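You operate a simulated robot arm through the tools that you are given. There is no shell and no other tool.

You are at the controls of a simulated two-armed robot. One attempt, no reset.

Task
Soften the bow tube, then shut the pin under the grey cap.
Fine: hold the grey button till the tube wrinkles before you open the cap; shut the cap again. Where these are worked on the way, their far stop is far enough and under half their travel is too little: grey cap.

The check looks at the end state, three seconds after you hand in, the way a careful person would. Anything else that was tipped, shoved, dropped, spilled or broken makes it a failure. Lids that push on must go on centred and level and be pressed home; caps that screw on are set level and turned clockwise until they are tight.

Robot
Two 6-joint arms with fingered hands on one trunk that stands fixed in place. Base frame: the origin is at the foot of the trunk, x ahead of it, y to its left, z up. Lengths are in mm, angles in degrees, forces in N, time in s.
The left shoulder is at [50, 170, 860], the right one opposite. With the tool pointing down near the work surface each hand reaches from about 500 to 780 mm from the base axis, measured 20 degrees to its own side. Payload 3.5 kg a hand.
The TCP of each hand is the grasp point between the finger pads, 26 mm short of the fingertips. In the tool frame z runs along the fingers and y along their closing line. The gripper opens to 132 mm. The gripper's body begins 73 mm behind the TCP. The gripper is a hand of 3 fingers: y runs from the thumb to the fingers, the wrist lies at [0, 0, -234] in the tool frame.
Orientation is that of the tool frame in the base frame, as a unit quaternion [x, y, z, w]. With the fingers straight down and closing along the base's y, the tool's x points along the base's -x, its y along +y and its z along -z.

Tools
- The arms move only by the tool play_rows. It takes "left_series", "right_series" or both (then of equal length, played together; a hand with none holds still); each is a list of rows, each a list of 6 numbers: the shift along the base's x, y, z in units of 250 mm (1.0 is 250 mm), then the turn, a rotation vector about the base's x, y, z in units of 60 degrees (1.0 is 60 degrees). In form: [[x, y, z, ax, ay, az], ...]. A call has 1 to 20 rows; each row is the pose to reach, as a shift and turn from the pose commanded when the call began. A call with a number of a shift or a turn outside -1 to 1 is refused whole. A row lasts 0.2 s, in which the tool goes at most 50 mm and 8.6 degrees; a call with a longer step from one row to the next is refused whole. A pose out of reach is approached as far as the arm can. The call stops where the force on the tool passes 90 N (or 10 N more than at its start, if that is more) or the arm is blocked; 0.2 s more then pass. In this call time passes only in rows, and 0.2 s behind the last. It gives the time, the measured TCP pose, the force on the tool (base axes), the opening and the grip force at its end, in the units of the frame above (readings bear some noise), with the torque about the TCP (base axes, N m) and any sound that the robot's microphone picked up.
- Cameras (640 x 400 px; columns grow to the right, rows downward): "scene" is now at [34.4, -25.8, 1450.7]; the picture's right is [-0.32, -0.95, 0.00], its down [-0.70, 0.24, -0.68] and it looks along [0.64, -0.22, -0.74] (base axes); focal length 369 px, centre (320, 200). "left" rides on the left gripper at [-62, 3, -92] in its tool frame; the picture's right is [-0.05, -1.00, 0.00], its down [0.83, -0.04, -0.56] and it looks along [0.55, -0.03, 0.83] (tool axes); focal length 230 px, centre (320, 200). "right" rides on the right gripper at [62, 3, -92] in its tool frame; the picture's right is [-0.05, 1.00, 0.00], its down [-0.83, -0.04, -0.56] and it looks along [-0.55, -0.03, 0.83] (tool axes); focal length 230 px, centre (320, 200). There is no depth. A picture from a camera that has moved, and an enlarged one, comes with that camera's place and axes in the base frame and with its lens.
- grab_frame(camera): a new picture of that camera. The clock stands still meanwhile.
- move_column(by): slides the trunk up (or, below 0, down) by that many mm; the arms and the scene camera ride with it, the base frame stays. It gives what a move gives, with no picture.
- curl_fingers(finger1, finger2, thumb_bend, hand): sets how far each is bent, from 0 (flat) to 1 (curled in); at 0.3 the hand is open as for a grip, at 0.7 the pads meet at the TCP. One left out holds its place. A second passes; each finger stops where it meets its share of the squeeze, and holds until it gets a number again. It is the only way to open and close the hand. It gives what a move gives, with no picture; readings hold the bend of each and the force on the fingers (four entries, about 0 where the hand has none), thumb and palm.
- aim_head(pan, tilt): turns the head with the scene camera to pan (to the left, within 86 degrees either way) and tilt (down, from -29 to 69), counted from straight ahead of the robot. It gives what a move gives.
- close_up(camera, box): a new picture of the part [left, top, right, bottom] of that camera's present view, enlarged. The clock stands still meanwhile.
- job_done(): hands the job in; it is judged then, once.

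Nothing tells you positions but the pictures and the camera data. Unless the task says otherwise, let go and move clear before handing in.

The tools are called after "Request:" as name(argument=value, ...) on one line, values as JSON. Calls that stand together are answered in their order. play_rows: Moves the arms, as the interface text tells. Its arguments: {"type":"object","properties":{"left_series":{"type":"array","items":{"type":"array","items":{"type":"number"}}},"right_series":{"type":"array","items":{"type":"array","items":{"type":"number"}}}},"required":[]} The other tools are called the same way: move_column (by) slides the trunk up or down; curl_fingers (finger1, finger2, thumb_bend, hand) moves the fingers one by one; aim_head (pan, tilt) turns the head that bears the scene camera; grab_frame (camera) takes a picture; close_up (camera, box) takes an enlarged picture of a part of a camera's view; job_done () hands the job in.

At the start:

```text
clock: 0.0
left_ee_pos: [666.4, -69.0, 924.7]
left_tcp_rot: [0.0, 1.0, 0.001, 0.001]
left_force: [-0.3, -0.3, -0.3]
left_ft_torque: [0.0, 0.0, -0.03]
left_gripper_width: 132.1
left_gripper_force: 0.0
left_shape: jaw
left_bend: [0.3, 0.3, 0.3]
left_finger forces: [0.1, 0.0, 0.1, 0.0, 0.1, 0.0]
right_ee_pos: [408.9, -530.4, 929.4]
right_tcp_rot: [0.0, 1.0, 0.0, 0.0]
right_force: [-0.5, 0.0, -0.8]
right_ft_torque: [0.0, -0.04, -0.02]
right_gripper_width: 132.0
right_gripper_force: 0.0
right_shape: jaw
right_bend: [0.3, 0.3, 0.3]
right_finger forces: [0.0, 0.1, 0.1, 0.0, 0.0, 0.0]
trunk travel left (down, up): [-475.0, 235.0]
head pan, tilt: [-18.7, 47.4]
```

scene: 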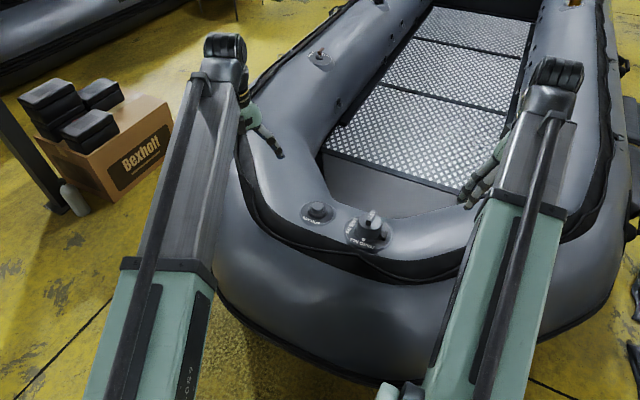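
right: 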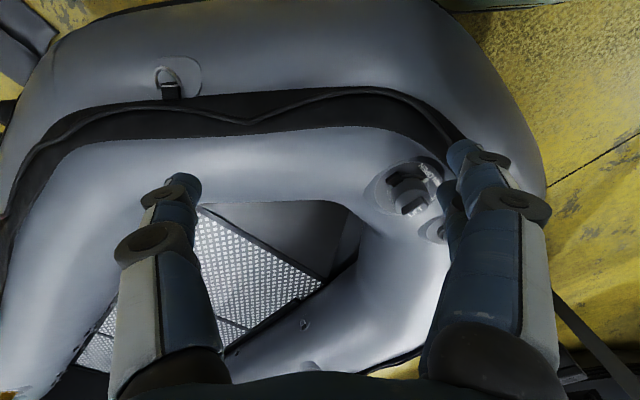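
left: 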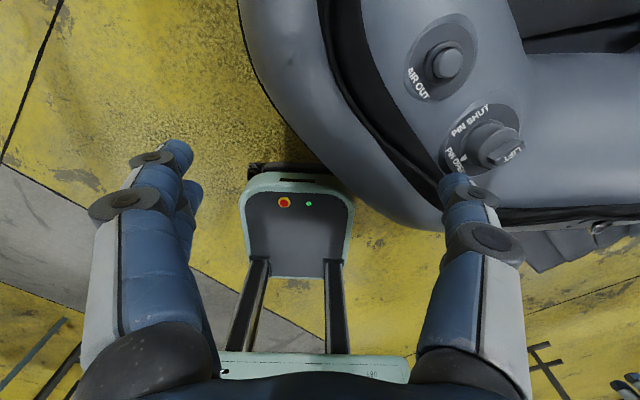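

I see the bow of an inflatable boat with a round grey button ("AIR OUT") and a second valve with a cap marked "PIN SHUT / PIN OPEN / LIFT". I'll look closer before moving anything.

Request:
close_up(camera="scene", box=[280, 180, 420, 268])

Request:
close_up(camera="left", box=[390, 10, 550, 190])

Request:
close_up(camera="right", box=[350, 140, 480, 250])

```text
4.55 times, centred on (350, 224) of scene
camera zoom: at [34.4, -25.8, 1450.7], right [-0.32, -0.95, 0.0], down [-0.7, 0.24, -0.68], along [0.64, -0.22, -0.74], focal length 1675 px, centre (184, 91)
```

zoom: 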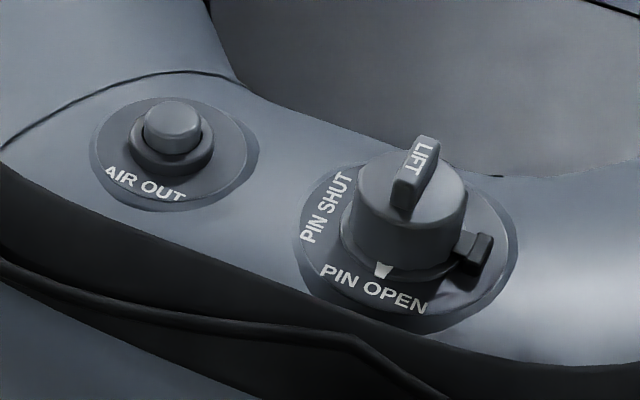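

```text
2.22 times, centred on (470, 100) of left
camera zoom: at [729.0, -65.5, 1017.3], right [0.05, -1.0, 0.0], down [-0.83, -0.04, 0.56], along [-0.55, -0.03, -0.83], focal length 511 px, centre (-13, 422)
```

zoom: 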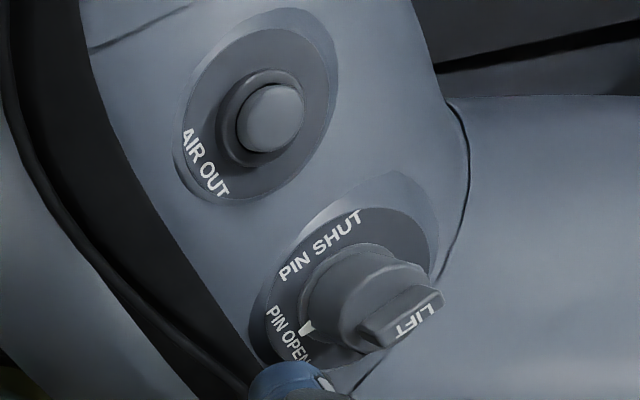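

```text
3.64 times, centred on (415, 195) of right
camera zoom: at [347.3, -527.6, 1018.9], right [0.05, 1.0, 0.0], down [0.83, -0.04, 0.56], along [0.55, -0.03, -0.83], focal length 837 px, centre (-26, 218)
```

zoom: 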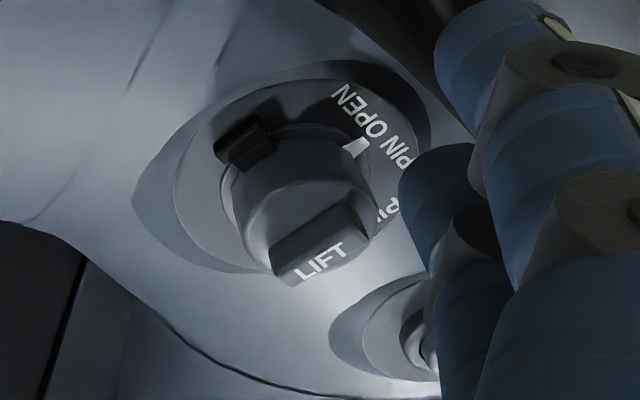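

The grey AIR OUT button is at about [720, -250, 638]. The capped valve is at about [600, -365], with its hinge block on the near-right side and a LIFT fin on top. I'll move the left arm aside and bring the right hand towards the button, staying high.

Request:
play_rows(left_series=[[0, 0.13, 0, 0, 0, 0], [0, 0.26, 0, 0, 0, 0], [0, 0.39, 0, 0, 0, 0], [0, 0.52, 0, 0, 0, 0], [0, 0.65, 0, 0, 0, 0], [0, 0.78, 0, 0, 0, 0], [0, 0.9, 0, 0, 0, 0]], right_series=[[0.11, 0.1, 0, 0, 0, 0], [0.22, 0.2, 0, 0, 0, 0], [0.33, 0.3, 0, 0, 0, 0], [0.44, 0.4, 0, 0, 0, 0], [0.55, 0.5, 0, 0, 0, 0], [0.66, 0.6, 0, 0, 0, 0], [0.77, 0.7, 0, 0, 0, 0]])

Request:
curl_fingers(hand="right", finger1=0.7, finger2=0.7, thumb_bend=0.7)

Request:
grab_frame(camera="right")

Request:
grab_frame(camera="scene")

```text
clock: 1.6
left_ee_pos: [665.7, 156.7, 924.6]
left_tcp_rot: [0.0, 1.0, 0.0, 0.0]
left_force: [-0.1, -0.6, -0.3]
left_ft_torque: [0.0, 0.0, -0.02]
left_gripper_width: 132.0
left_gripper_force: 0.1
left_shape: jaw
left_bend: [0.3, 0.3, 0.3]
left_finger forces: [0.0, 0.1, 0.0, 0.1, 0.1, 0.0]
right_ee_pos: [600.8, -355.1, 926.3]
right_tcp_rot: [-0.001, 1.0, 0.0, 0.0]
right_force: [0.8, 0.3, 1.0]
right_ft_torque: [0.02, 0.02, 0.0]
right_gripper_width: 132.0
right_gripper_force: 0.0
right_shape: jaw
right_bend: [0.3, 0.3, 0.3]
right_finger forces: [0.1, 0.0, 0.0, 0.0, 0.0, 0.0]
trunk travel left (down, up): [-475.0, 235.0]
head pan, tilt: [-18.7, 47.4]
```

```text
clock: 2.6
left_ee_pos: [666.3, 155.9, 924.3]
left_tcp_rot: [0.0, 1.0, 0.001, 0.0]
left_force: [0.8, -0.2, 0.3]
left_ft_torque: [0.0, 0.02, 0.0]
left_gripper_width: 132.1
left_gripper_force: 0.1
left_shape: jaw
left_bend: [0.3, 0.3, 0.3]
left_finger forces: [0.1, 0.0, 0.0, 0.0, 0.0, 0.0]
right_ee_pos: [600.9, -354.6, 925.9]
right_tcp_rot: [0.0, 1.0, 0.0, -0.001]
right_force: [0.1, -0.1, 0.4]
right_ft_torque: [0.0, -0.01, 0.0]
right_gripper_width: 6.3
right_gripper_force: 0.1
right_shape: fingers
right_bend: [0.7, 0.7, 0.7]
right_finger forces: [0.1, 0.1, 0.0, 0.0, 0.0, 0.0]
trunk travel left (down, up): [-475.0, 235.0]
head pan, tilt: [-18.7, 47.4]
```

```text
taken
camera right: at [539.5, -352.0, 1018.4], right [0.05, 1.0, 0.0], down [0.83, -0.04, 0.56], along [0.55, -0.03, -0.83], focal length 230 px, centre (320, 200)
```

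right: 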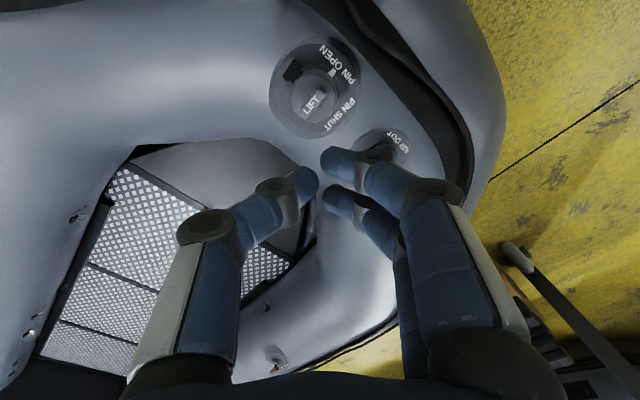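

```text
taken
camera scene: at [34.4, -25.7, 1450.7], right [-0.32, -0.95, 0.0], down [-0.7, 0.24, -0.68], along [0.64, -0.22, -0.74], focal length 369 px, centre (320, 200)
```

scene: 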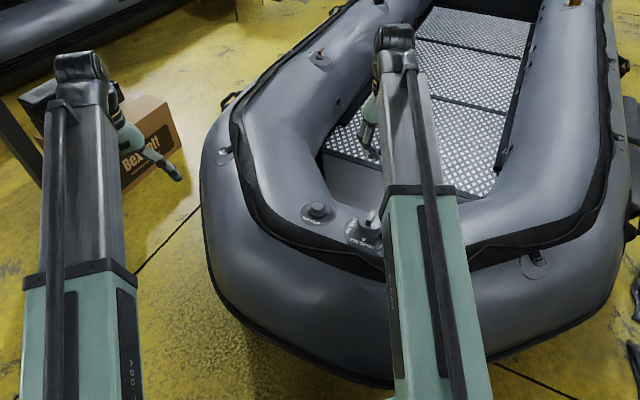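

The right hand is now above the valve with its fingers closed. I'll enlarge this overhead view to refine the button and cap geometry.

Request:
close_up(camera="right", box=[255, 25, 425, 165])

```text
2.86 times, centred on (340, 95) of right
camera zoom: at [539.5, -352.0, 1018.4], right [0.05, 1.0, 0.0], down [0.83, -0.04, 0.56], along [0.55, -0.03, -0.83], focal length 657 px, centre (263, 500)
```

zoom: 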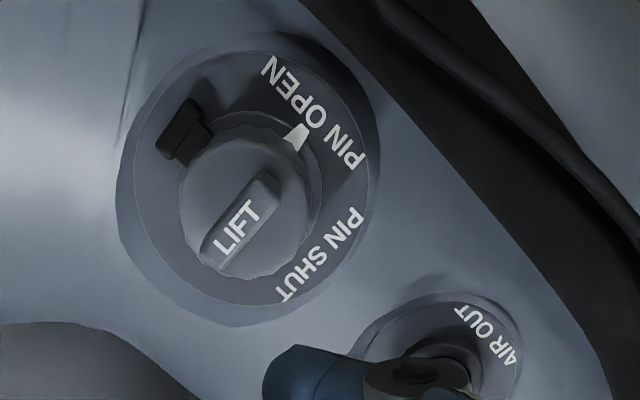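

The valve's flange centre is about [593, -362, 612], its fin about [600, -367, 685] along azimuth -45°, and the hinge about [567, -395, 622]. The white mark points at PIN OPEN and PIN SHUT is about 90° clockwise of it. Next I'll bring the closed fingertips above the button.

Request:
play_rows(right_series=[[0.12, 0.105, 0, 0, 0, 0], [0.24, 0.21, 0, 0, 0, 0], [0.36, 0.315, 0, 0, 0, 0], [0.476, 0.418, 0, 0, 0, 0], [0.476, 0.418, -0.15, 0, 0, 0], [0.476, 0.418, -0.3, 0, 0, 0], [0.476, 0.418, -0.45, 0, 0, 0], [0.476, 0.418, -0.6, 0, 0, 0], [0.476, 0.418, -0.7, 0, 0, 0]])

Request:
grab_frame(camera="right")

Request:
grab_frame(camera="scene")

Request:
grab_frame(camera="left")

```text
clock: 4.6
left_ee_pos: [665.6, 155.5, 924.8]
left_tcp_rot: [0.0, 1.0, 0.0, 0.0]
left_force: [-0.6, 0.3, 0.8]
left_ft_torque: [0.03, -0.02, 0.01]
left_gripper_width: 132.0
left_gripper_force: 0.1
left_shape: jaw
left_bend: [0.3, 0.3, 0.3]
left_finger forces: [0.1, 0.0, 0.0, 0.0, 0.1, 0.1]
right_ee_pos: [719.5, -251.3, 752.0]
right_tcp_rot: [0.0, 1.0, 0.001, 0.0]
right_force: [-0.3, 0.0, -0.2]
right_ft_torque: [0.0, 0.02, -0.01]
right_gripper_width: 6.3
right_gripper_force: 0.1
right_shape: fingers
right_bend: [0.7, 0.7, 0.7]
right_finger forces: [0.1, 0.0, 0.1, 0.0, 0.1, 0.0]
trunk travel left (down, up): [-475.0, 235.0]
head pan, tilt: [-18.7, 47.4]
```

```text
taken
camera right: at [658.0, -248.7, 843.0], right [0.05, 1.0, 0.0], down [0.83, -0.04, 0.56], along [0.55, -0.03, -0.83], focal length 230 px, centre (320, 200)
```

right: 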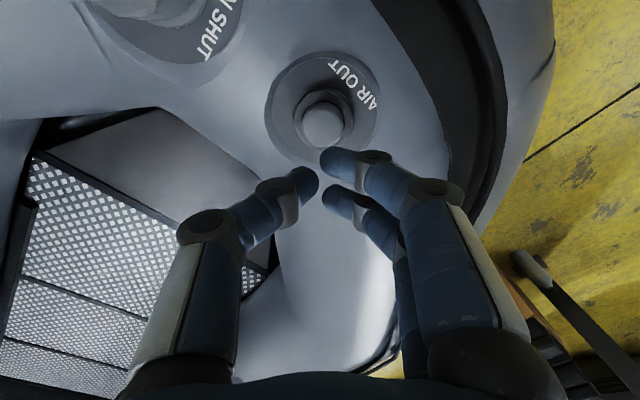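

```text
taken
camera scene: at [34.5, -25.7, 1450.7], right [-0.32, -0.95, 0.0], down [-0.7, 0.24, -0.68], along [0.64, -0.22, -0.74], focal length 369 px, centre (320, 200)
```

scene: 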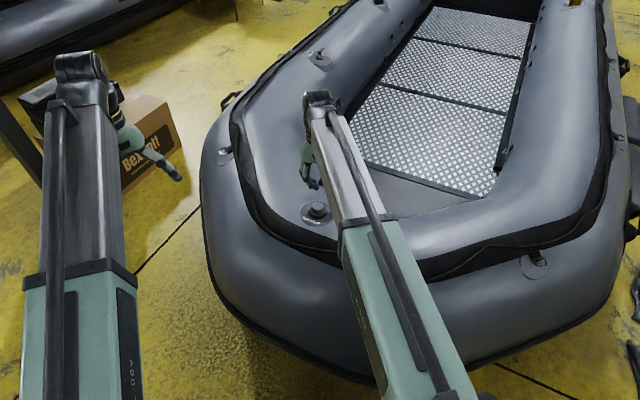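

```text
taken
camera left: at [729.1, 159.1, 1017.2], right [0.05, -1.0, 0.0], down [-0.83, -0.04, 0.56], along [-0.55, -0.03, -0.83], focal length 230 px, centre (320, 200)
```

left: 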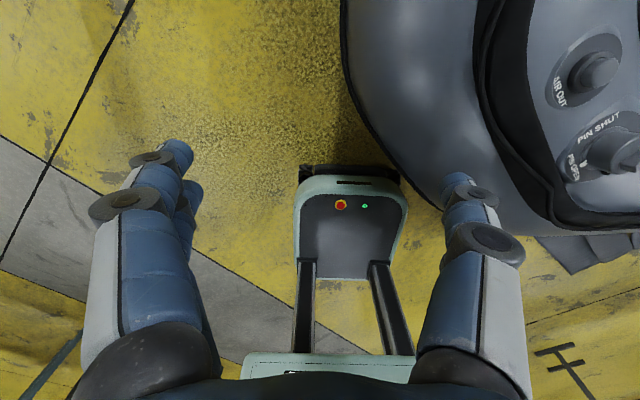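

The fingertips are straight above the button, whose top is at about [717, -250, 639]. I'll go down to just above it and then press gently.

Request:
play_rows(right_series=[[-0.01, 0, -0.12, 0, 0, 0], [-0.01, 0, -0.22, 0, 0, 0], [-0.01, 0, -0.28, 0, 0, 0], [-0.01, 0, -0.32, 0, 0, 0], [-0.01, 0, -0.335, 0, 0, 0], [-0.01, 0, -0.35, 0, 0, 0]])

Request:
close_up(camera="scene", box=[270, 150, 390, 230])

Request:
close_up(camera="left", box=[520, 0, 640, 110])

Request:
grab_frame(camera="right")

```text
clock: 6.0
left_ee_pos: [665.2, 155.1, 925.0]
left_tcp_rot: [0.0, 1.0, -0.001, 0.0]
left_force: [0.2, 0.0, 0.0]
left_ft_torque: [-0.04, 0.01, 0.0]
left_gripper_width: 131.8
left_gripper_force: 0.1
left_shape: jaw
left_bend: [0.3, 0.3, 0.3]
left_finger forces: [0.0, 0.0, 0.1, 0.0, 0.0, 0.0]
right_ee_pos: [717.4, -250.2, 666.1]
right_tcp_rot: [0.0, 1.0, 0.0, 0.001]
right_force: [-0.6, 0.8, 5.0]
right_ft_torque: [0.07, 0.11, -0.01]
right_gripper_width: 5.2
right_gripper_force: 2.7
right_shape: fingers
right_bend: [0.71, 0.7, 0.7]
right_finger forces: [5.0, 0.0, 0.0, 0.1, 0.0, 0.1]
trunk travel left (down, up): [-475.0, 235.0]
head pan, tilt: [-18.7, 47.4]
heard: click
```

```text
5.00 times, centred on (330, 190) of scene
camera zoom: at [33.9, -25.5, 1450.8], right [-0.32, -0.95, 0.0], down [-0.7, 0.24, -0.68], along [0.64, -0.22, -0.74], focal length 1843 px, centre (270, 250)
```

zoom: 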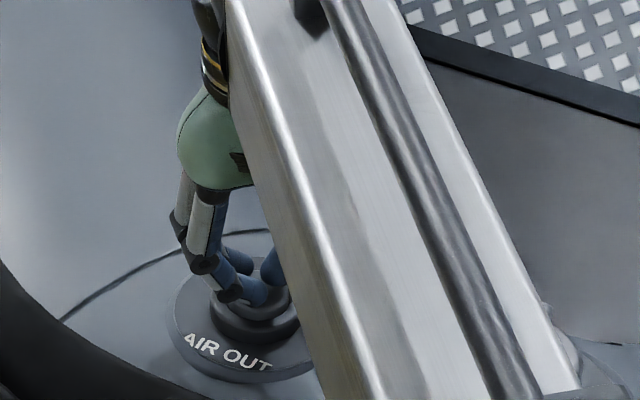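

```text
3.64 times, centred on (580, 55) of left
camera zoom: at [728.6, 159.4, 1017.6], right [0.05, -1.0, 0.0], down [-0.83, -0.04, 0.55], along [-0.55, -0.03, -0.83], focal length 837 px, centre (-626, 727)
```

zoom: 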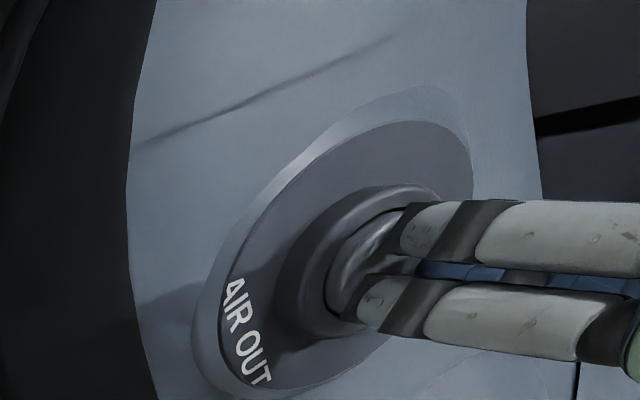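

```text
taken
camera right: at [655.9, -247.7, 756.8], right [0.05, 1.0, 0.0], down [0.83, -0.04, 0.56], along [0.56, -0.03, -0.83], focal length 230 px, centre (320, 200)
```

right: 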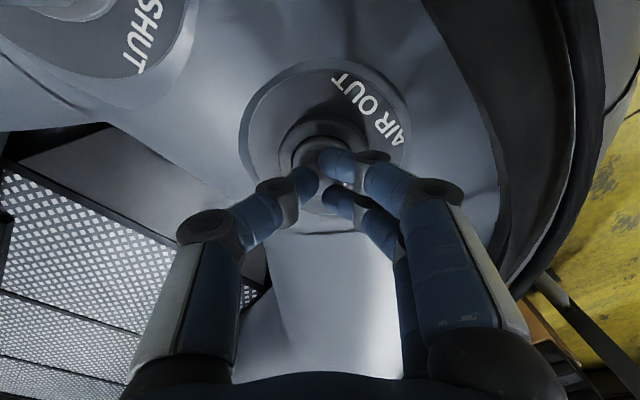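

The fingertip has met the button at 5 N and I heard a click. I'll press further in small steps and watch the force.

Request:
play_rows(right_series=[[0, 0, -0.01, 0, 0, 0], [0, 0, -0.02, 0, 0, 0], [0, 0, -0.03, 0, 0, 0], [0, 0, -0.03, 0, 0, 0]])

Request:
grab_frame(camera="right")

Request:
close_up(camera="left", box=[440, 0, 640, 125])

```text
clock: 7.0
left_ee_pos: [663.6, 155.5, 926.6]
left_tcp_rot: [0.0, 1.0, -0.001, 0.001]
left_force: [0.3, -0.5, -0.2]
left_ft_torque: [-0.01, 0.01, 0.0]
left_gripper_width: 131.9
left_gripper_force: 0.0
left_shape: jaw
left_bend: [0.3, 0.3, 0.3]
left_finger forces: [0.1, 0.0, 0.1, 0.0, 0.0, 0.0]
right_ee_pos: [717.2, -250.6, 662.2]
right_tcp_rot: [0.0, 1.0, -0.001, 0.002]
right_force: [1.7, 3.2, 40.7]
right_ft_torque: [0.03, 0.05, 0.01]
right_gripper_width: 3.9
right_gripper_force: 20.2
right_shape: fingers
right_bend: [0.72, 0.71, 0.7]
right_finger forces: [14.4, 10.1, 0.1, 0.0, 16.7, 0.0]
trunk travel left (down, up): [-475.0, 235.0]
head pan, tilt: [-18.7, 47.4]
```

```text
taken
camera right: at [655.3, -247.5, 753.4], right [0.05, 1.0, 0.0], down [0.83, -0.04, 0.56], along [0.56, -0.03, -0.83], focal length 230 px, centre (320, 200)
```

right: 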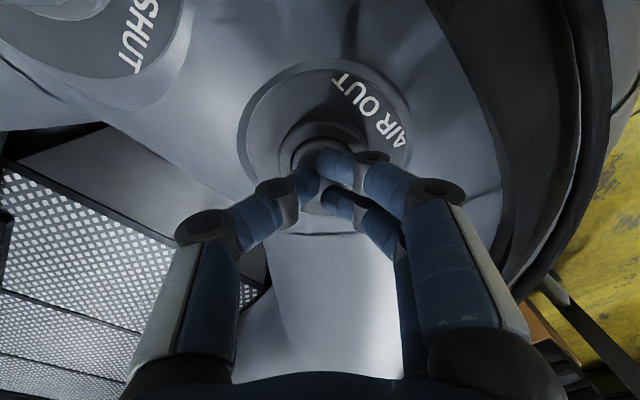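

```text
3.20 times, centred on (540, 62) of left
camera zoom: at [726.6, 160.2, 1019.4], right [0.05, -1.0, 0.0], down [-0.83, -0.04, 0.55], along [-0.55, -0.03, -0.83], focal length 736 px, centre (-384, 640)
```

zoom: 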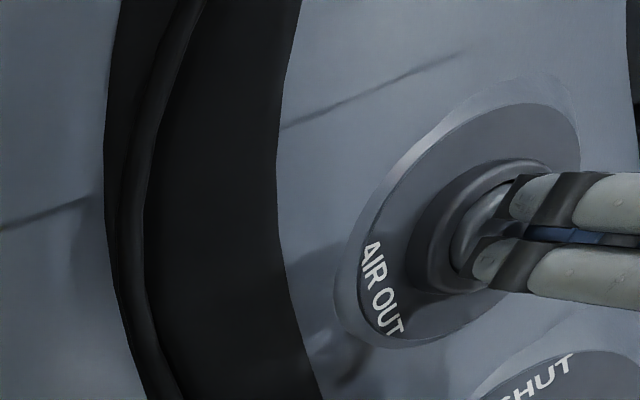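

The button is bottomed at about 40 N and creases are starting to show around the flange. I'll hold it here and watch.

Request:
play_rows(right_series=[[0, 0, 0, 0, 0, 0], [0, 0, 0, 0, 0, 0], [0, 0, 0, 0, 0, 0], [0, 0, 0, 0, 0, 0], [0, 0, 0, 0, 0, 0], [0, 0, 0, 0, 0, 0], [0, 0, 0, 0, 0, 0], [0, 0, 0, 0, 0, 0], [0, 0, 0, 0, 0, 0], [0, 0, 0, 0, 0, 0]])

Request:
grab_frame(camera="right")

Request:
grab_frame(camera="left")

Request:
grab_frame(camera="scene")

```text
clock: 9.2
left_ee_pos: [663.4, 157.7, 926.8]
left_tcp_rot: [0.001, 1.0, -0.001, 0.002]
left_force: [0.1, 0.4, 0.8]
left_ft_torque: [-0.01, -0.02, -0.02]
left_gripper_width: 131.8
left_gripper_force: 0.0
left_shape: jaw
left_bend: [0.3, 0.3, 0.3]
left_finger forces: [0.0, 0.1, 0.0, 0.0, 0.0, 0.0]
right_ee_pos: [716.6, -249.4, 663.1]
right_tcp_rot: [0.0, 1.0, 0.0, 0.003]
right_force: [1.9, 2.2, 41.9]
right_ft_torque: [-0.04, 0.06, 0.01]
right_gripper_width: 3.9
right_gripper_force: 20.5
right_shape: fingers
right_bend: [0.72, 0.71, 0.7]
right_finger forces: [14.1, 9.8, 0.0, 0.0, 18.0, 0.0]
trunk travel left (down, up): [-475.0, 235.0]
head pan, tilt: [-18.7, 47.4]
```

```text
taken
camera right: at [655.4, -247.4, 753.4], right [0.05, 1.0, 0.0], down [0.83, -0.04, 0.56], along [0.56, -0.03, -0.83], focal length 230 px, centre (320, 200)
```

right: 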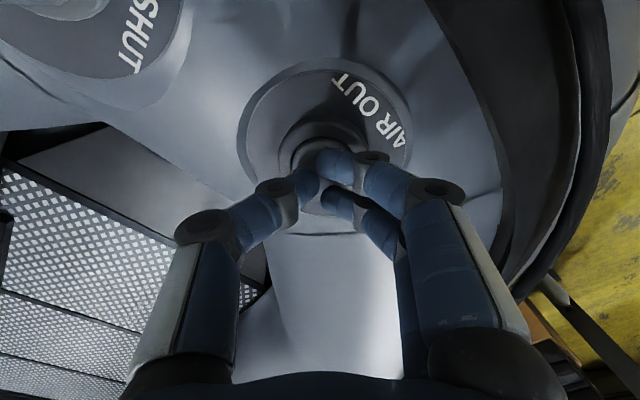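

```text
taken
camera left: at [726.6, 160.1, 1019.1], right [0.05, -1.0, 0.0], down [-0.83, -0.04, 0.55], along [-0.55, -0.03, -0.83], focal length 230 px, centre (320, 200)
```

left: 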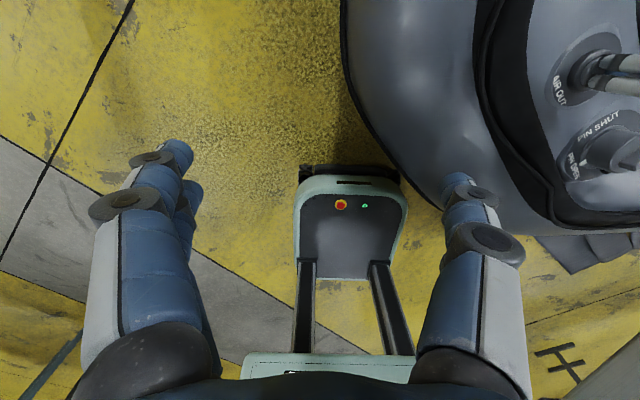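

```text
taken
camera scene: at [30.9, -24.3, 1450.9], right [-0.32, -0.95, 0.0], down [-0.7, 0.24, -0.68], along [0.64, -0.22, -0.73], focal length 369 px, centre (320, 200)
```

scene: 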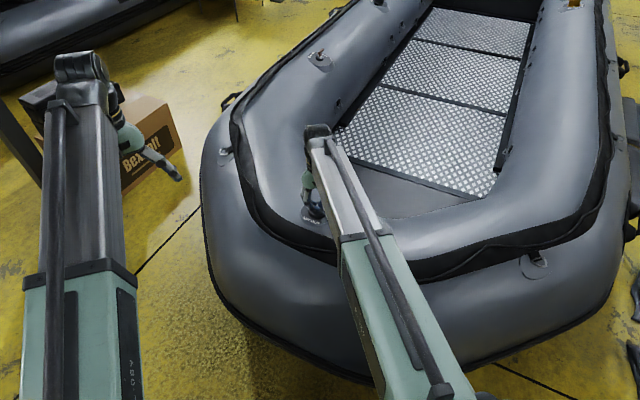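

Not much changed over those 2 s. I'll check the button travel and the wrinkles in close-up before pressing harder.

Request:
close_up(camera="left", box=[520, 0, 640, 110])

Request:
close_up(camera="right", box=[200, 0, 500, 250])

Request:
close_up(camera="scene", box=[200, 130, 350, 320])

```text
3.64 times, centred on (580, 55) of left
camera zoom: at [726.6, 160.1, 1019.1], right [0.05, -1.0, 0.0], down [-0.83, -0.04, 0.55], along [-0.55, -0.03, -0.83], focal length 837 px, centre (-626, 727)
```

zoom: 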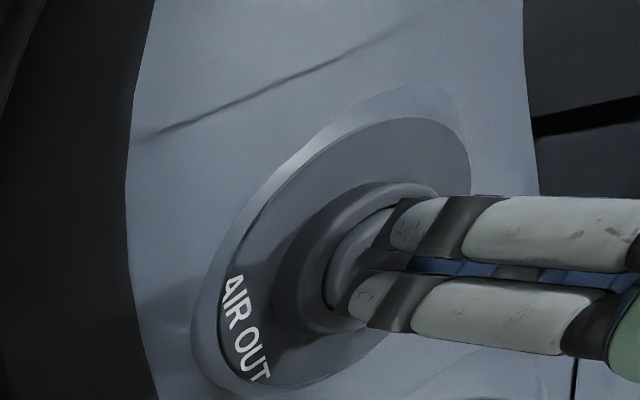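

```text
1.60 times, centred on (350, 125) of right
camera zoom: at [655.4, -247.4, 753.4], right [0.05, 1.0, 0.0], down [0.83, -0.04, 0.56], along [0.56, -0.03, -0.83], focal length 368 px, centre (272, 320)
```

zoom: 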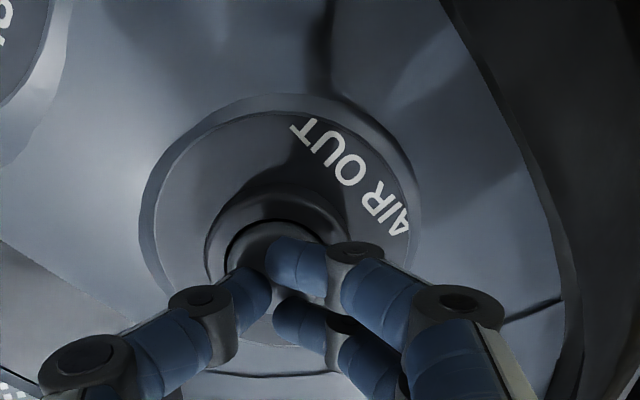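

```text
2.11 times, centred on (275, 225) of scene
camera zoom: at [30.9, -24.3, 1450.9], right [-0.32, -0.95, 0.0], down [-0.7, 0.24, -0.68], along [0.64, -0.22, -0.73], focal length 776 px, centre (415, 147)
```

zoom: 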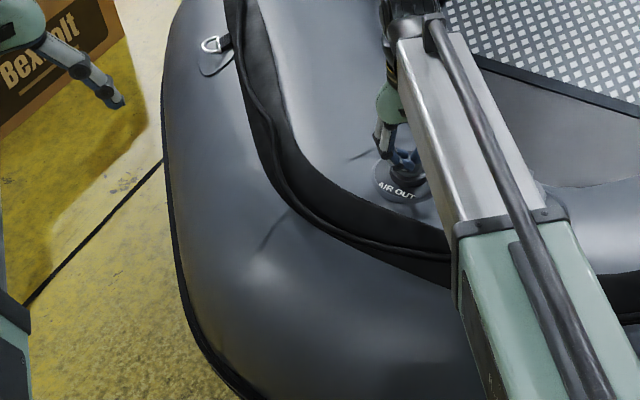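

The crease beside the button looks deeper than before, so air may be leaving. I'll hold another 4 s and compare the same views.

Request:
play_rows(right_series=[[0, 0, -0.005, 0, 0, 0], [0, 0, -0.01, 0, 0, 0], [0, 0, -0.01, 0, 0, 0], [0, 0, -0.01, 0, 0, 0], [0, 0, -0.01, 0, 0, 0], [0, 0, -0.01, 0, 0, 0], [0, 0, -0.01, 0, 0, 0], [0, 0, -0.01, 0, 0, 0], [0, 0, -0.01, 0, 0, 0], [0, 0, -0.01, 0, 0, 0], [0, 0, -0.01, 0, 0, 0], [0, 0, -0.01, 0, 0, 0], [0, 0, -0.01, 0, 0, 0], [0, 0, -0.01, 0, 0, 0], [0, 0, -0.01, 0, 0, 0], [0, 0, -0.01, 0, 0, 0], [0, 0, -0.01, 0, 0, 0], [0, 0, -0.01, 0, 0, 0]])

Request:
close_up(camera="left", box=[520, 0, 640, 110])

Request:
close_up(camera="scene", box=[200, 130, 350, 320])

Request:
grab_frame(camera="right")

```text
clock: 13.0
left_ee_pos: [662.7, 155.7, 925.5]
left_tcp_rot: [0.0, 1.0, -0.002, 0.002]
left_force: [-0.1, -0.2, -0.5]
left_ft_torque: [-0.01, 0.03, 0.02]
left_gripper_width: 131.8
left_gripper_force: 0.1
left_shape: jaw
left_bend: [0.3, 0.3, 0.3]
left_finger forces: [0.0, 0.0, 0.0, 0.0, 0.0, 0.0]
right_ee_pos: [717.3, -250.7, 662.9]
right_tcp_rot: [-0.001, 1.0, -0.001, 0.004]
right_force: [0.0, 0.0, 50.1]
right_ft_torque: [-0.14, 0.19, 0.0]
right_gripper_width: 3.5
right_gripper_force: 24.8
right_shape: fingers
right_bend: [0.73, 0.72, 0.71]
right_finger forces: [15.0, 10.3, 0.0, 0.0, 25.7, 0.1]
trunk travel left (down, up): [-475.0, 235.0]
head pan, tilt: [-18.7, 47.4]
```

```text
3.64 times, centred on (580, 55) of left
camera zoom: at [725.9, 160.2, 1019.6], right [0.05, -1.0, 0.0], down [-0.83, -0.04, 0.55], along [-0.55, -0.03, -0.83], focal length 837 px, centre (-626, 727)
```

zoom: 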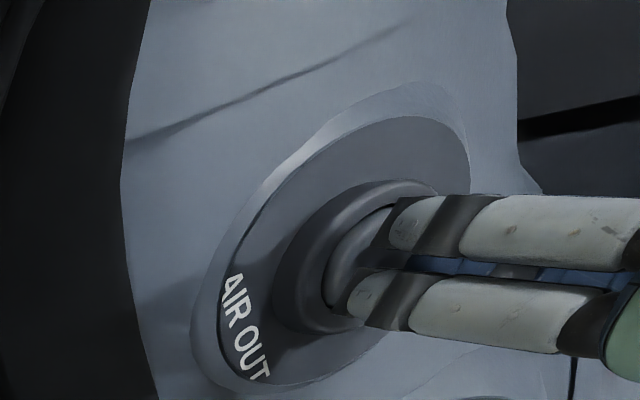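

```text
2.11 times, centred on (275, 225) of scene
camera zoom: at [29.9, -24.1, 1451.0], right [-0.32, -0.95, 0.0], down [-0.69, 0.23, -0.68], along [0.64, -0.22, -0.73], focal length 776 px, centre (415, 147)
```

zoom: 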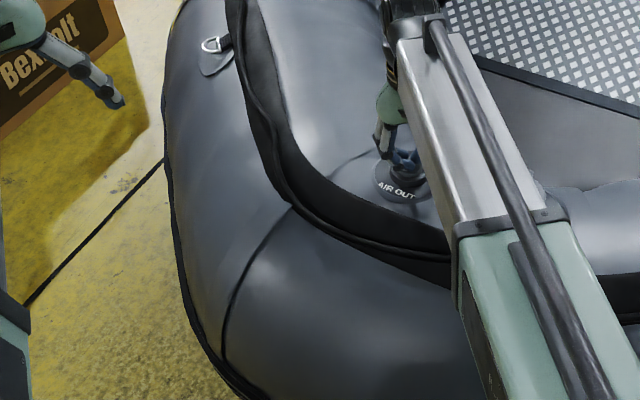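

```text
taken
camera right: at [655.1, -247.5, 752.6], right [0.05, 1.0, 0.0], down [0.83, -0.04, 0.56], along [0.56, -0.03, -0.83], focal length 230 px, centre (320, 200)
```

right: 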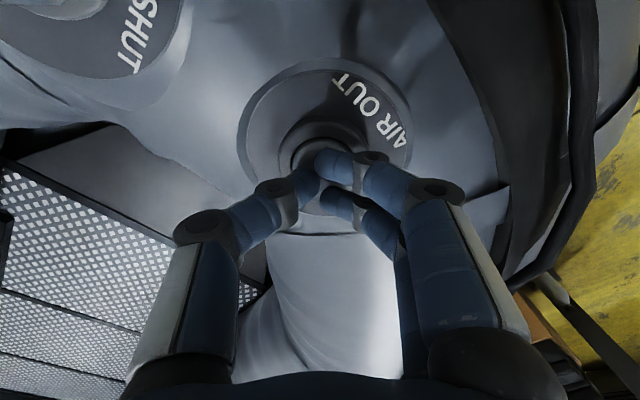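

The tube is going soft: the crease now runs down the outer tube, and there are folds near the inside edge. I'll hold a bit longer so the wrinkling is unmistakable.

Request:
play_rows(right_series=[[0, 0, 0, 0, 0, 0], [0, 0, 0, 0, 0, 0], [0, 0, 0, 0, 0, 0], [0, 0, 0, 0, 0, 0], [0, 0, 0, 0, 0, 0], [0, 0, 0, 0, 0, 0], [0, 0, 0, 0, 0, 0], [0, 0, 0, 0, 0, 0], [0, 0, 0, 0, 0, 0], [0, 0, 0, 0, 0, 0], [0, 0, 0, 0, 0, 0], [0, 0, 0, 0, 0, 0], [0, 0, 0, 0, 0, 0], [0, 0, 0, 0, 0, 0], [0, 0, 0, 0, 0, 0]])

Request:
grab_frame(camera="scene")

Request:
close_up(camera="scene", box=[200, 130, 350, 320])

Request:
grab_frame(camera="right")

```text
clock: 16.2
left_ee_pos: [662.2, 156.1, 926.4]
left_tcp_rot: [0.0, 1.0, -0.001, 0.002]
left_force: [-0.1, -0.5, 0.4]
left_ft_torque: [-0.03, 0.0, 0.01]
left_gripper_width: 131.8
left_gripper_force: 0.1
left_shape: jaw
left_bend: [0.3, 0.3, 0.3]
left_finger forces: [0.0, 0.0, 0.0, 0.1, 0.1, 0.1]
right_ee_pos: [717.9, -250.5, 661.3]
right_tcp_rot: [0.0, 1.0, -0.001, 0.003]
right_force: [-0.6, -0.2, 50.9]
right_ft_torque: [-0.16, 0.17, 0.01]
right_gripper_width: 3.4
right_gripper_force: 25.8
right_shape: fingers
right_bend: [0.73, 0.72, 0.71]
right_finger forces: [15.0, 10.3, 0.0, 0.1, 25.9, 0.0]
trunk travel left (down, up): [-475.0, 235.0]
head pan, tilt: [-18.7, 47.4]
```

```text
taken
camera scene: at [29.9, -24.1, 1451.0], right [-0.32, -0.95, 0.0], down [-0.69, 0.23, -0.68], along [0.64, -0.22, -0.73], focal length 369 px, centre (320, 200)
```

scene: 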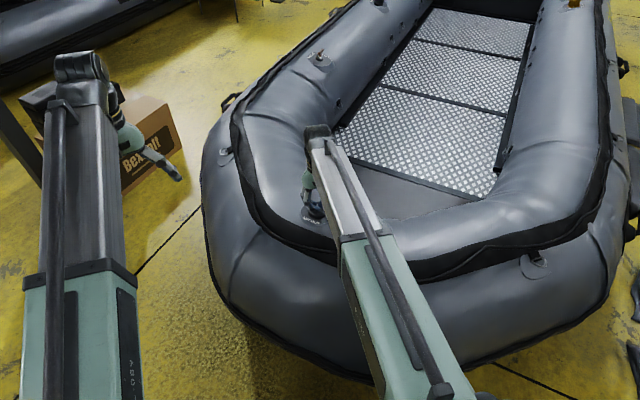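

```text
2.11 times, centred on (275, 225) of scene
camera zoom: at [29.9, -24.1, 1451.0], right [-0.32, -0.95, 0.0], down [-0.69, 0.23, -0.68], along [0.64, -0.22, -0.73], focal length 776 px, centre (415, 147)
```

zoom: 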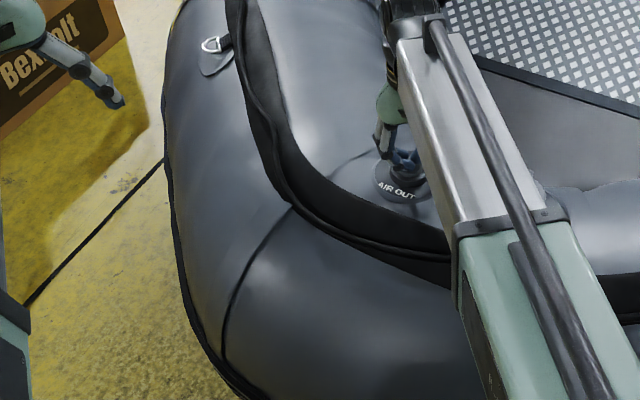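

```text
taken
camera right: at [655.1, -247.5, 752.6], right [0.05, 1.0, 0.0], down [0.83, -0.04, 0.56], along [0.56, -0.03, -0.83], focal length 230 px, centre (320, 200)
```

right: 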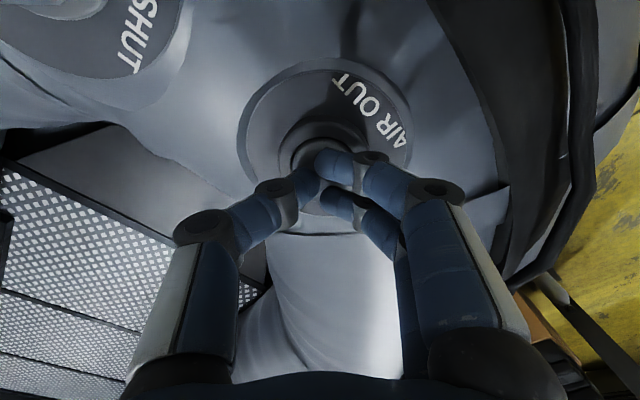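

The tube is now plainly wrinkled all round the bow and has stopped changing. I'll release the button, rise, and move over the cap with the hand turned so its fingers close across the fin.

Request:
play_rows(right_series=[[0, 0, 0.06, 0, 0, 0], [0, 0, 0.2, 0, 0, 0], [0, 0, 0.38, 0, 0, 0], [0, 0, 0.56, 0, 0, 0], [0, 0, 0.7, 0, 0, 0], [-0.078, -0.078, 0.7, 0, 0, -0.117], [-0.156, -0.156, 0.7, 0, 0, -0.234], [-0.234, -0.234, 0.7, 0, 0, -0.351], [-0.312, -0.312, 0.7, 0, 0, -0.468], [-0.39, -0.39, 0.7, 0, 0, -0.585], [-0.468, -0.466, 0.7, 0, 0, -0.7]])

Request:
curl_fingers(hand="right", finger1=0.45, finger2=0.45, thumb_bend=0.45)

Request:
grab_frame(camera="right")

Request:
grab_frame(camera="left")

Request:
grab_frame(camera="scene")

```text
clock: 18.6
left_ee_pos: [665.2, 154.9, 924.2]
left_tcp_rot: [0.0, 1.0, 0.0, 0.0]
left_force: [1.1, -0.2, -0.2]
left_ft_torque: [-0.01, -0.02, 0.02]
left_gripper_width: 131.8
left_gripper_force: 0.1
left_shape: jaw
left_bend: [0.3, 0.3, 0.3]
left_finger forces: [0.0, 0.0, 0.1, 0.0, 0.0, 0.1]
right_ee_pos: [600.7, -366.5, 830.4]
right_tcp_rot: [0.359, 0.933, -0.001, 0.0]
right_force: [0.5, 0.2, 0.0]
right_ft_torque: [0.02, 0.0, 0.02]
right_gripper_width: 5.6
right_gripper_force: 0.1
right_shape: fingers
right_bend: [0.7, 0.7, 0.7]
right_finger forces: [0.0, 0.0, 0.0, 0.1, 0.0, 0.1]
trunk travel left (down, up): [-475.0, 235.0]
head pan, tilt: [-18.7, 47.4]
```

```text
clock: 19.6
left_ee_pos: [667.6, 156.6, 924.8]
left_tcp_rot: [0.0, 1.0, 0.0, 0.0]
left_force: [-0.1, 0.4, 0.6]
left_ft_torque: [-0.05, -0.01, -0.01]
left_gripper_width: 132.0
left_gripper_force: 0.2
left_shape: jaw
left_bend: [0.3, 0.3, 0.3]
left_finger forces: [0.0, 0.0, 0.0, 0.0, 0.1, 0.1]
right_ee_pos: [601.4, -366.6, 830.4]
right_tcp_rot: [0.358, 0.934, 0.0, 0.0]
right_force: [-0.4, 0.1, 0.4]
right_ft_torque: [-0.02, 0.02, 0.05]
right_gripper_width: 83.8
right_gripper_force: 0.1
right_shape: fingers
right_bend: [0.45, 0.45, 0.45]
right_finger forces: [0.1, 0.0, 0.0, 0.0, 0.0, 0.0]
trunk travel left (down, up): [-475.0, 235.0]
head pan, tilt: [-18.7, 47.4]
```

```text
taken
camera right: at [558.1, -323.6, 921.6], right [0.71, 0.71, 0.0], down [0.59, -0.59, 0.56], along [0.39, -0.39, -0.83], focal length 230 px, centre (320, 200)
```

right: 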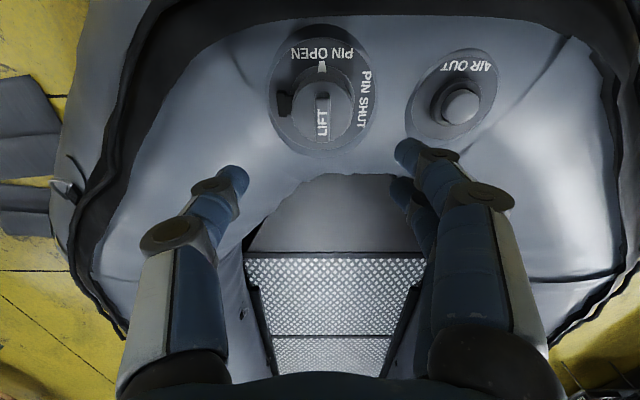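

```text
taken
camera left: at [729.0, 159.1, 1017.3], right [0.05, -1.0, 0.0], down [-0.83, -0.04, 0.56], along [-0.55, -0.03, -0.83], focal length 230 px, centre (320, 200)
```

left: 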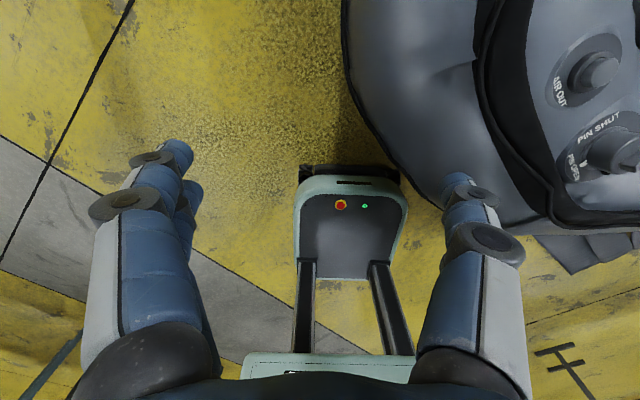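

```text
taken
camera scene: at [34.4, -25.8, 1450.7], right [-0.32, -0.95, 0.0], down [-0.7, 0.24, -0.68], along [0.64, -0.22, -0.74], focal length 369 px, centre (320, 200)
```

scene: 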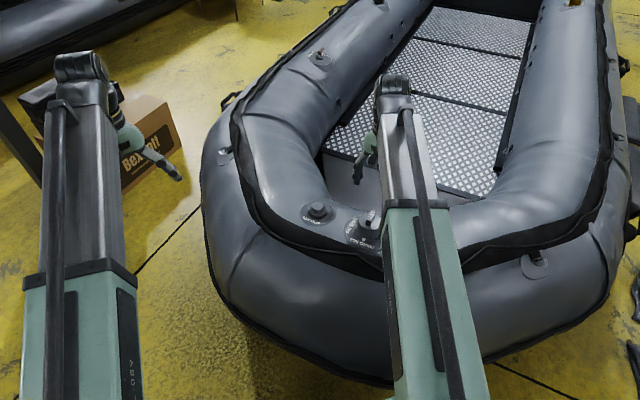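

The tube stays wrinkled, and the fin lines up with the hand. I'll take one more enlarged look for its exact place.

Request:
close_up(camera="right", box=[255, 30, 395, 160])

```text
3.08 times, centred on (325, 95) of right
camera zoom: at [558.1, -323.6, 921.6], right [0.71, 0.71, 0.0], down [0.59, -0.59, 0.56], along [0.39, -0.39, -0.83], focal length 708 px, centre (305, 523)
```

zoom: 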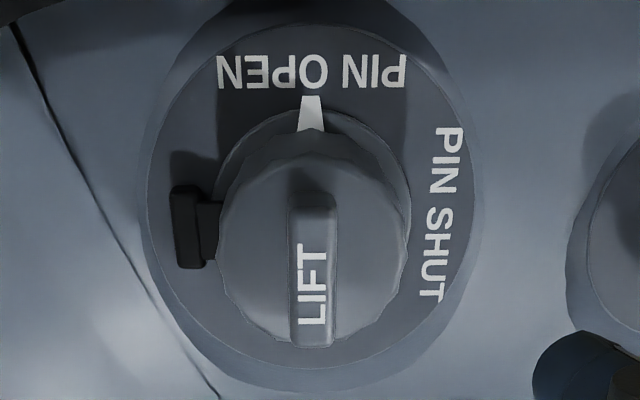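

The fin centre is about [603, -365.5], about 14 mm thick, with its normal at azimuth 45°. I'll part-close the fingers, straighten the last 3° and descend slowly astride the fin.

Request:
curl_fingers(hand="right", finger1=0.6, finger2=0.6, thumb_bend=0.6)

Request:
play_rows(right_series=[[0.008, 0.005, -0.1, 0, 0, -0.05], [0.008, 0.005, -0.2, 0, 0, -0.05], [0.008, 0.005, -0.3, 0, 0, -0.05], [0.008, 0.005, -0.4, 0, 0, -0.05], [0.008, 0.005, -0.46, 0, 0, -0.05], [0.008, 0.005, -0.48, 0, 0, -0.05]])

Request:
grab_frame(camera="right")

Request:
close_up(camera="left", box=[520, 60, 640, 220])

```text
clock: 20.6
left_ee_pos: [666.0, 156.4, 924.0]
left_tcp_rot: [-0.001, 1.0, 0.001, 0.001]
left_force: [-0.1, -0.6, -0.4]
left_ft_torque: [0.03, -0.02, -0.02]
left_gripper_width: 131.9
left_gripper_force: 0.1
left_shape: jaw
left_bend: [0.3, 0.3, 0.3]
left_finger forces: [0.1, 0.0, 0.1, 0.1, 0.0, 0.1]
right_ee_pos: [601.5, -365.6, 831.2]
right_tcp_rot: [0.359, 0.933, 0.0, 0.0]
right_force: [0.0, 0.4, 0.5]
right_ft_torque: [0.0, -0.06, -0.01]
right_gripper_width: 35.5
right_gripper_force: 0.0
right_shape: fingers
right_bend: [0.6, 0.6, 0.6]
right_finger forces: [0.0, 0.1, 0.0, 0.1, 0.0, 0.0]
trunk travel left (down, up): [-475.0, 235.0]
head pan, tilt: [-18.7, 47.4]
```

```text
clock: 22.0
left_ee_pos: [666.4, 155.1, 923.0]
left_tcp_rot: [0.0, 1.0, 0.0, 0.0]
left_force: [0.1, 0.4, 0.1]
left_ft_torque: [0.0, -0.01, 0.01]
left_gripper_width: 131.8
left_gripper_force: 0.0
left_shape: jaw
left_bend: [0.3, 0.3, 0.3]
left_finger forces: [0.0, 0.0, 0.0, 0.1, 0.0, 0.0]
right_ee_pos: [604.0, -366.2, 709.8]
right_tcp_rot: [0.383, 0.924, -0.001, 0.0]
right_force: [0.3, 0.1, -0.4]
right_ft_torque: [0.01, -0.02, -0.01]
right_gripper_width: 35.7
right_gripper_force: 0.1
right_shape: fingers
right_bend: [0.6, 0.6, 0.6]
right_finger forces: [0.0, 0.0, 0.0, 0.0, 0.1, 0.0]
trunk travel left (down, up): [-475.0, 235.0]
head pan, tilt: [-18.7, 47.4]
```

```text
taken
camera right: at [561.7, -320.6, 801.3], right [0.74, 0.67, 0.0], down [0.56, -0.62, 0.56], along [0.37, -0.41, -0.83], focal length 230 px, centre (320, 200)
```

right: 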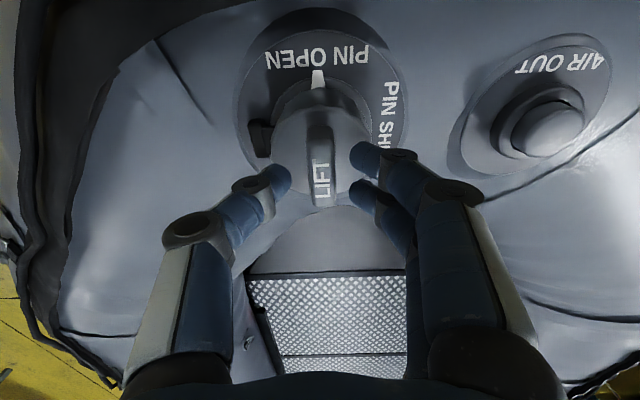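

```text
2.50 times, centred on (580, 140) of left
camera zoom: at [729.0, 159.1, 1017.3], right [0.05, -1.0, 0.0], down [-0.83, -0.04, 0.56], along [-0.55, -0.03, -0.83], focal length 575 px, centre (-330, 350)
```

zoom: 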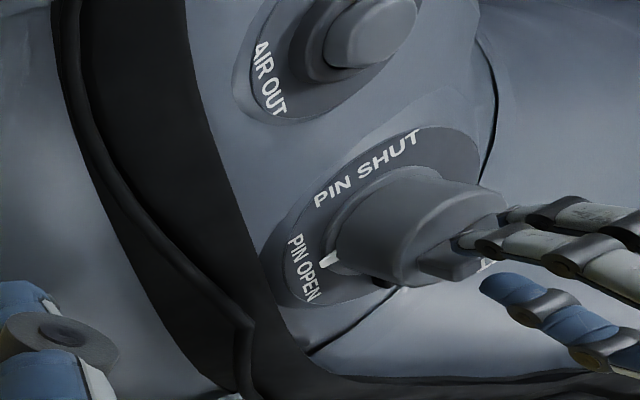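

The fingers straddle the fin evenly. I'll descend until the tips are near the cap top.

Request:
play_rows(right_series=[[0, 0, -0.02, 0, 0, 0], [0, 0, -0.04, 0, 0, 0], [0, 0, -0.055, 0, 0, 0], [0, 0, -0.065, 0, 0, 0]])

Request:
grab_frame(camera="right")

Request:
close_up(camera="left", box=[560, 90, 640, 200])

```text
clock: 23.0
left_ee_pos: [665.5, 157.8, 925.1]
left_tcp_rot: [0.0, 1.0, 0.001, 0.001]
left_force: [-0.7, 0.1, -0.4]
left_ft_torque: [0.0, 0.03, -0.01]
left_gripper_width: 132.1
left_gripper_force: 0.1
left_shape: jaw
left_bend: [0.3, 0.3, 0.3]
left_finger forces: [0.0, 0.0, 0.0, 0.1, 0.0, 0.1]
right_ee_pos: [602.6, -366.7, 696.6]
right_tcp_rot: [0.383, 0.924, 0.001, 0.002]
right_force: [1.8, -0.9, 17.1]
right_ft_torque: [0.31, -0.07, -0.05]
right_gripper_width: 35.5
right_gripper_force: 8.7
right_shape: fingers
right_bend: [0.63, 0.6, 0.6]
right_finger forces: [13.7, 0.1, 0.0, 0.0, 4.1, 0.1]
trunk travel left (down, up): [-475.0, 235.0]
head pan, tilt: [-18.7, 47.4]
```

```text
taken
camera right: at [561.7, -320.7, 787.3], right [0.74, 0.67, 0.0], down [0.55, -0.62, 0.56], along [0.37, -0.41, -0.83], focal length 230 px, centre (320, 200)
```

right: 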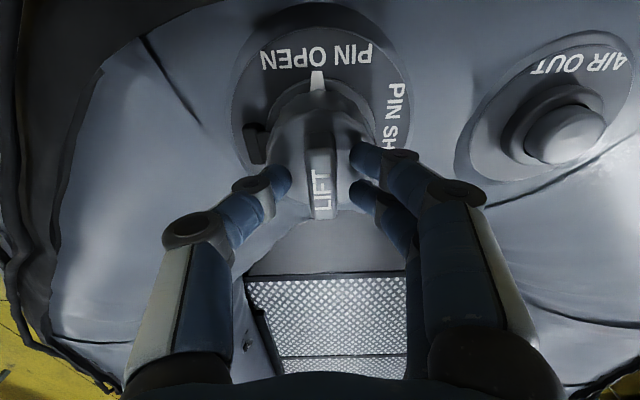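

```text
3.64 times, centred on (600, 145) of left
camera zoom: at [728.2, 159.6, 1018.2], right [0.05, -1.0, 0.0], down [-0.83, -0.04, 0.55], along [-0.55, -0.03, -0.83], focal length 837 px, centre (-698, 400)
```

zoom: 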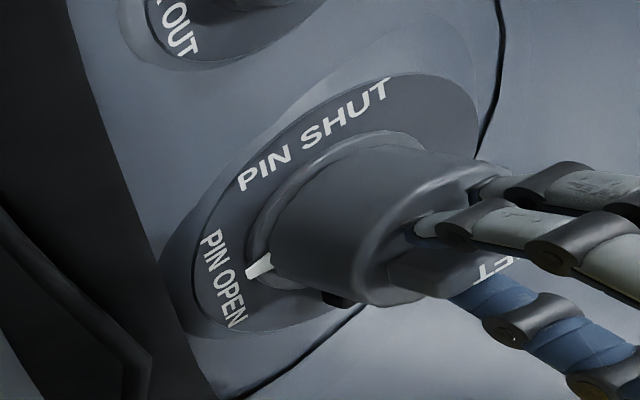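

The tips touch the cap top with TCP at about z=697. I'll back off slightly and close on the fin.

Request:
play_rows(right_series=[[0, 0, 0.02, 0, 0, 0]])

Request:
curl_fingers(hand="right", finger1=0.75, finger2=0.75, thumb_bend=0.72)

Request:
grab_frame(camera="right")

Request:
close_up(camera="left", box=[560, 90, 640, 200])

```text
clock: 23.4
left_ee_pos: [666.4, 155.0, 924.2]
left_tcp_rot: [0.0, 1.0, 0.0, 0.0]
left_force: [0.6, 0.4, 0.0]
left_ft_torque: [-0.01, 0.01, 0.03]
left_gripper_width: 132.1
left_gripper_force: 0.1
left_shape: jaw
left_bend: [0.3, 0.3, 0.3]
left_finger forces: [0.0, 0.0, 0.0, 0.0, 0.0, 0.1]
right_ee_pos: [602.8, -364.9, 697.0]
right_tcp_rot: [0.382, 0.924, -0.001, -0.001]
right_force: [-0.7, 0.3, 1.0]
right_ft_torque: [0.0, 0.01, 0.0]
right_gripper_width: 35.1
right_gripper_force: 0.0
right_shape: fingers
right_bend: [0.6, 0.6, 0.6]
right_finger forces: [0.1, 0.0, 0.0, 0.1, 0.1, 0.0]
trunk travel left (down, up): [-475.0, 235.0]
head pan, tilt: [-18.7, 47.4]
```

```text
clock: 24.4
left_ee_pos: [664.9, 155.0, 924.2]
left_tcp_rot: [0.0, 1.0, -0.001, 0.001]
left_force: [0.0, 0.1, -0.2]
left_ft_torque: [0.01, 0.02, 0.0]
left_gripper_width: 132.0
left_gripper_force: 0.0
left_shape: jaw
left_bend: [0.3, 0.3, 0.3]
left_finger forces: [0.1, 0.0, 0.0, 0.0, 0.0, 0.0]
right_ee_pos: [602.1, -365.5, 698.3]
right_tcp_rot: [0.383, 0.924, 0.0, 0.0]
right_force: [-0.6, 0.4, 1.2]
right_ft_torque: [-0.09, 0.08, 0.03]
right_gripper_width: 15.4
right_gripper_force: 12.0
right_shape: fingers
right_bend: [0.72, 0.71, 0.68]
right_finger forces: [5.8, 5.8, 0.0, 0.1, 12.0, 0.1]
trunk travel left (down, up): [-475.0, 235.0]
head pan, tilt: [-18.7, 47.4]
```

```text
taken
camera right: at [561.7, -321.1, 790.2], right [0.74, 0.67, 0.0], down [0.56, -0.62, 0.56], along [0.37, -0.41, -0.83], focal length 230 px, centre (320, 200)
```

right: 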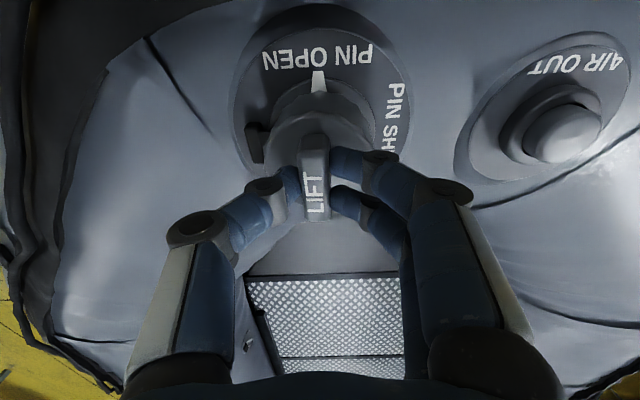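

```text
3.64 times, centred on (600, 145) of left
camera zoom: at [728.9, 159.2, 1017.3], right [0.05, -1.0, 0.0], down [-0.83, -0.04, 0.56], along [-0.55, -0.03, -0.83], focal length 837 px, centre (-698, 400)
```

zoom: 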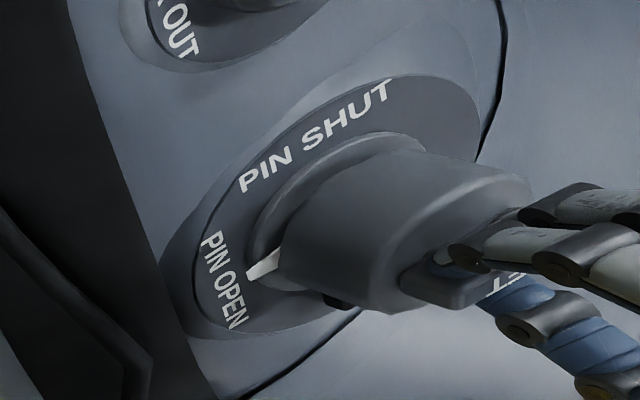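

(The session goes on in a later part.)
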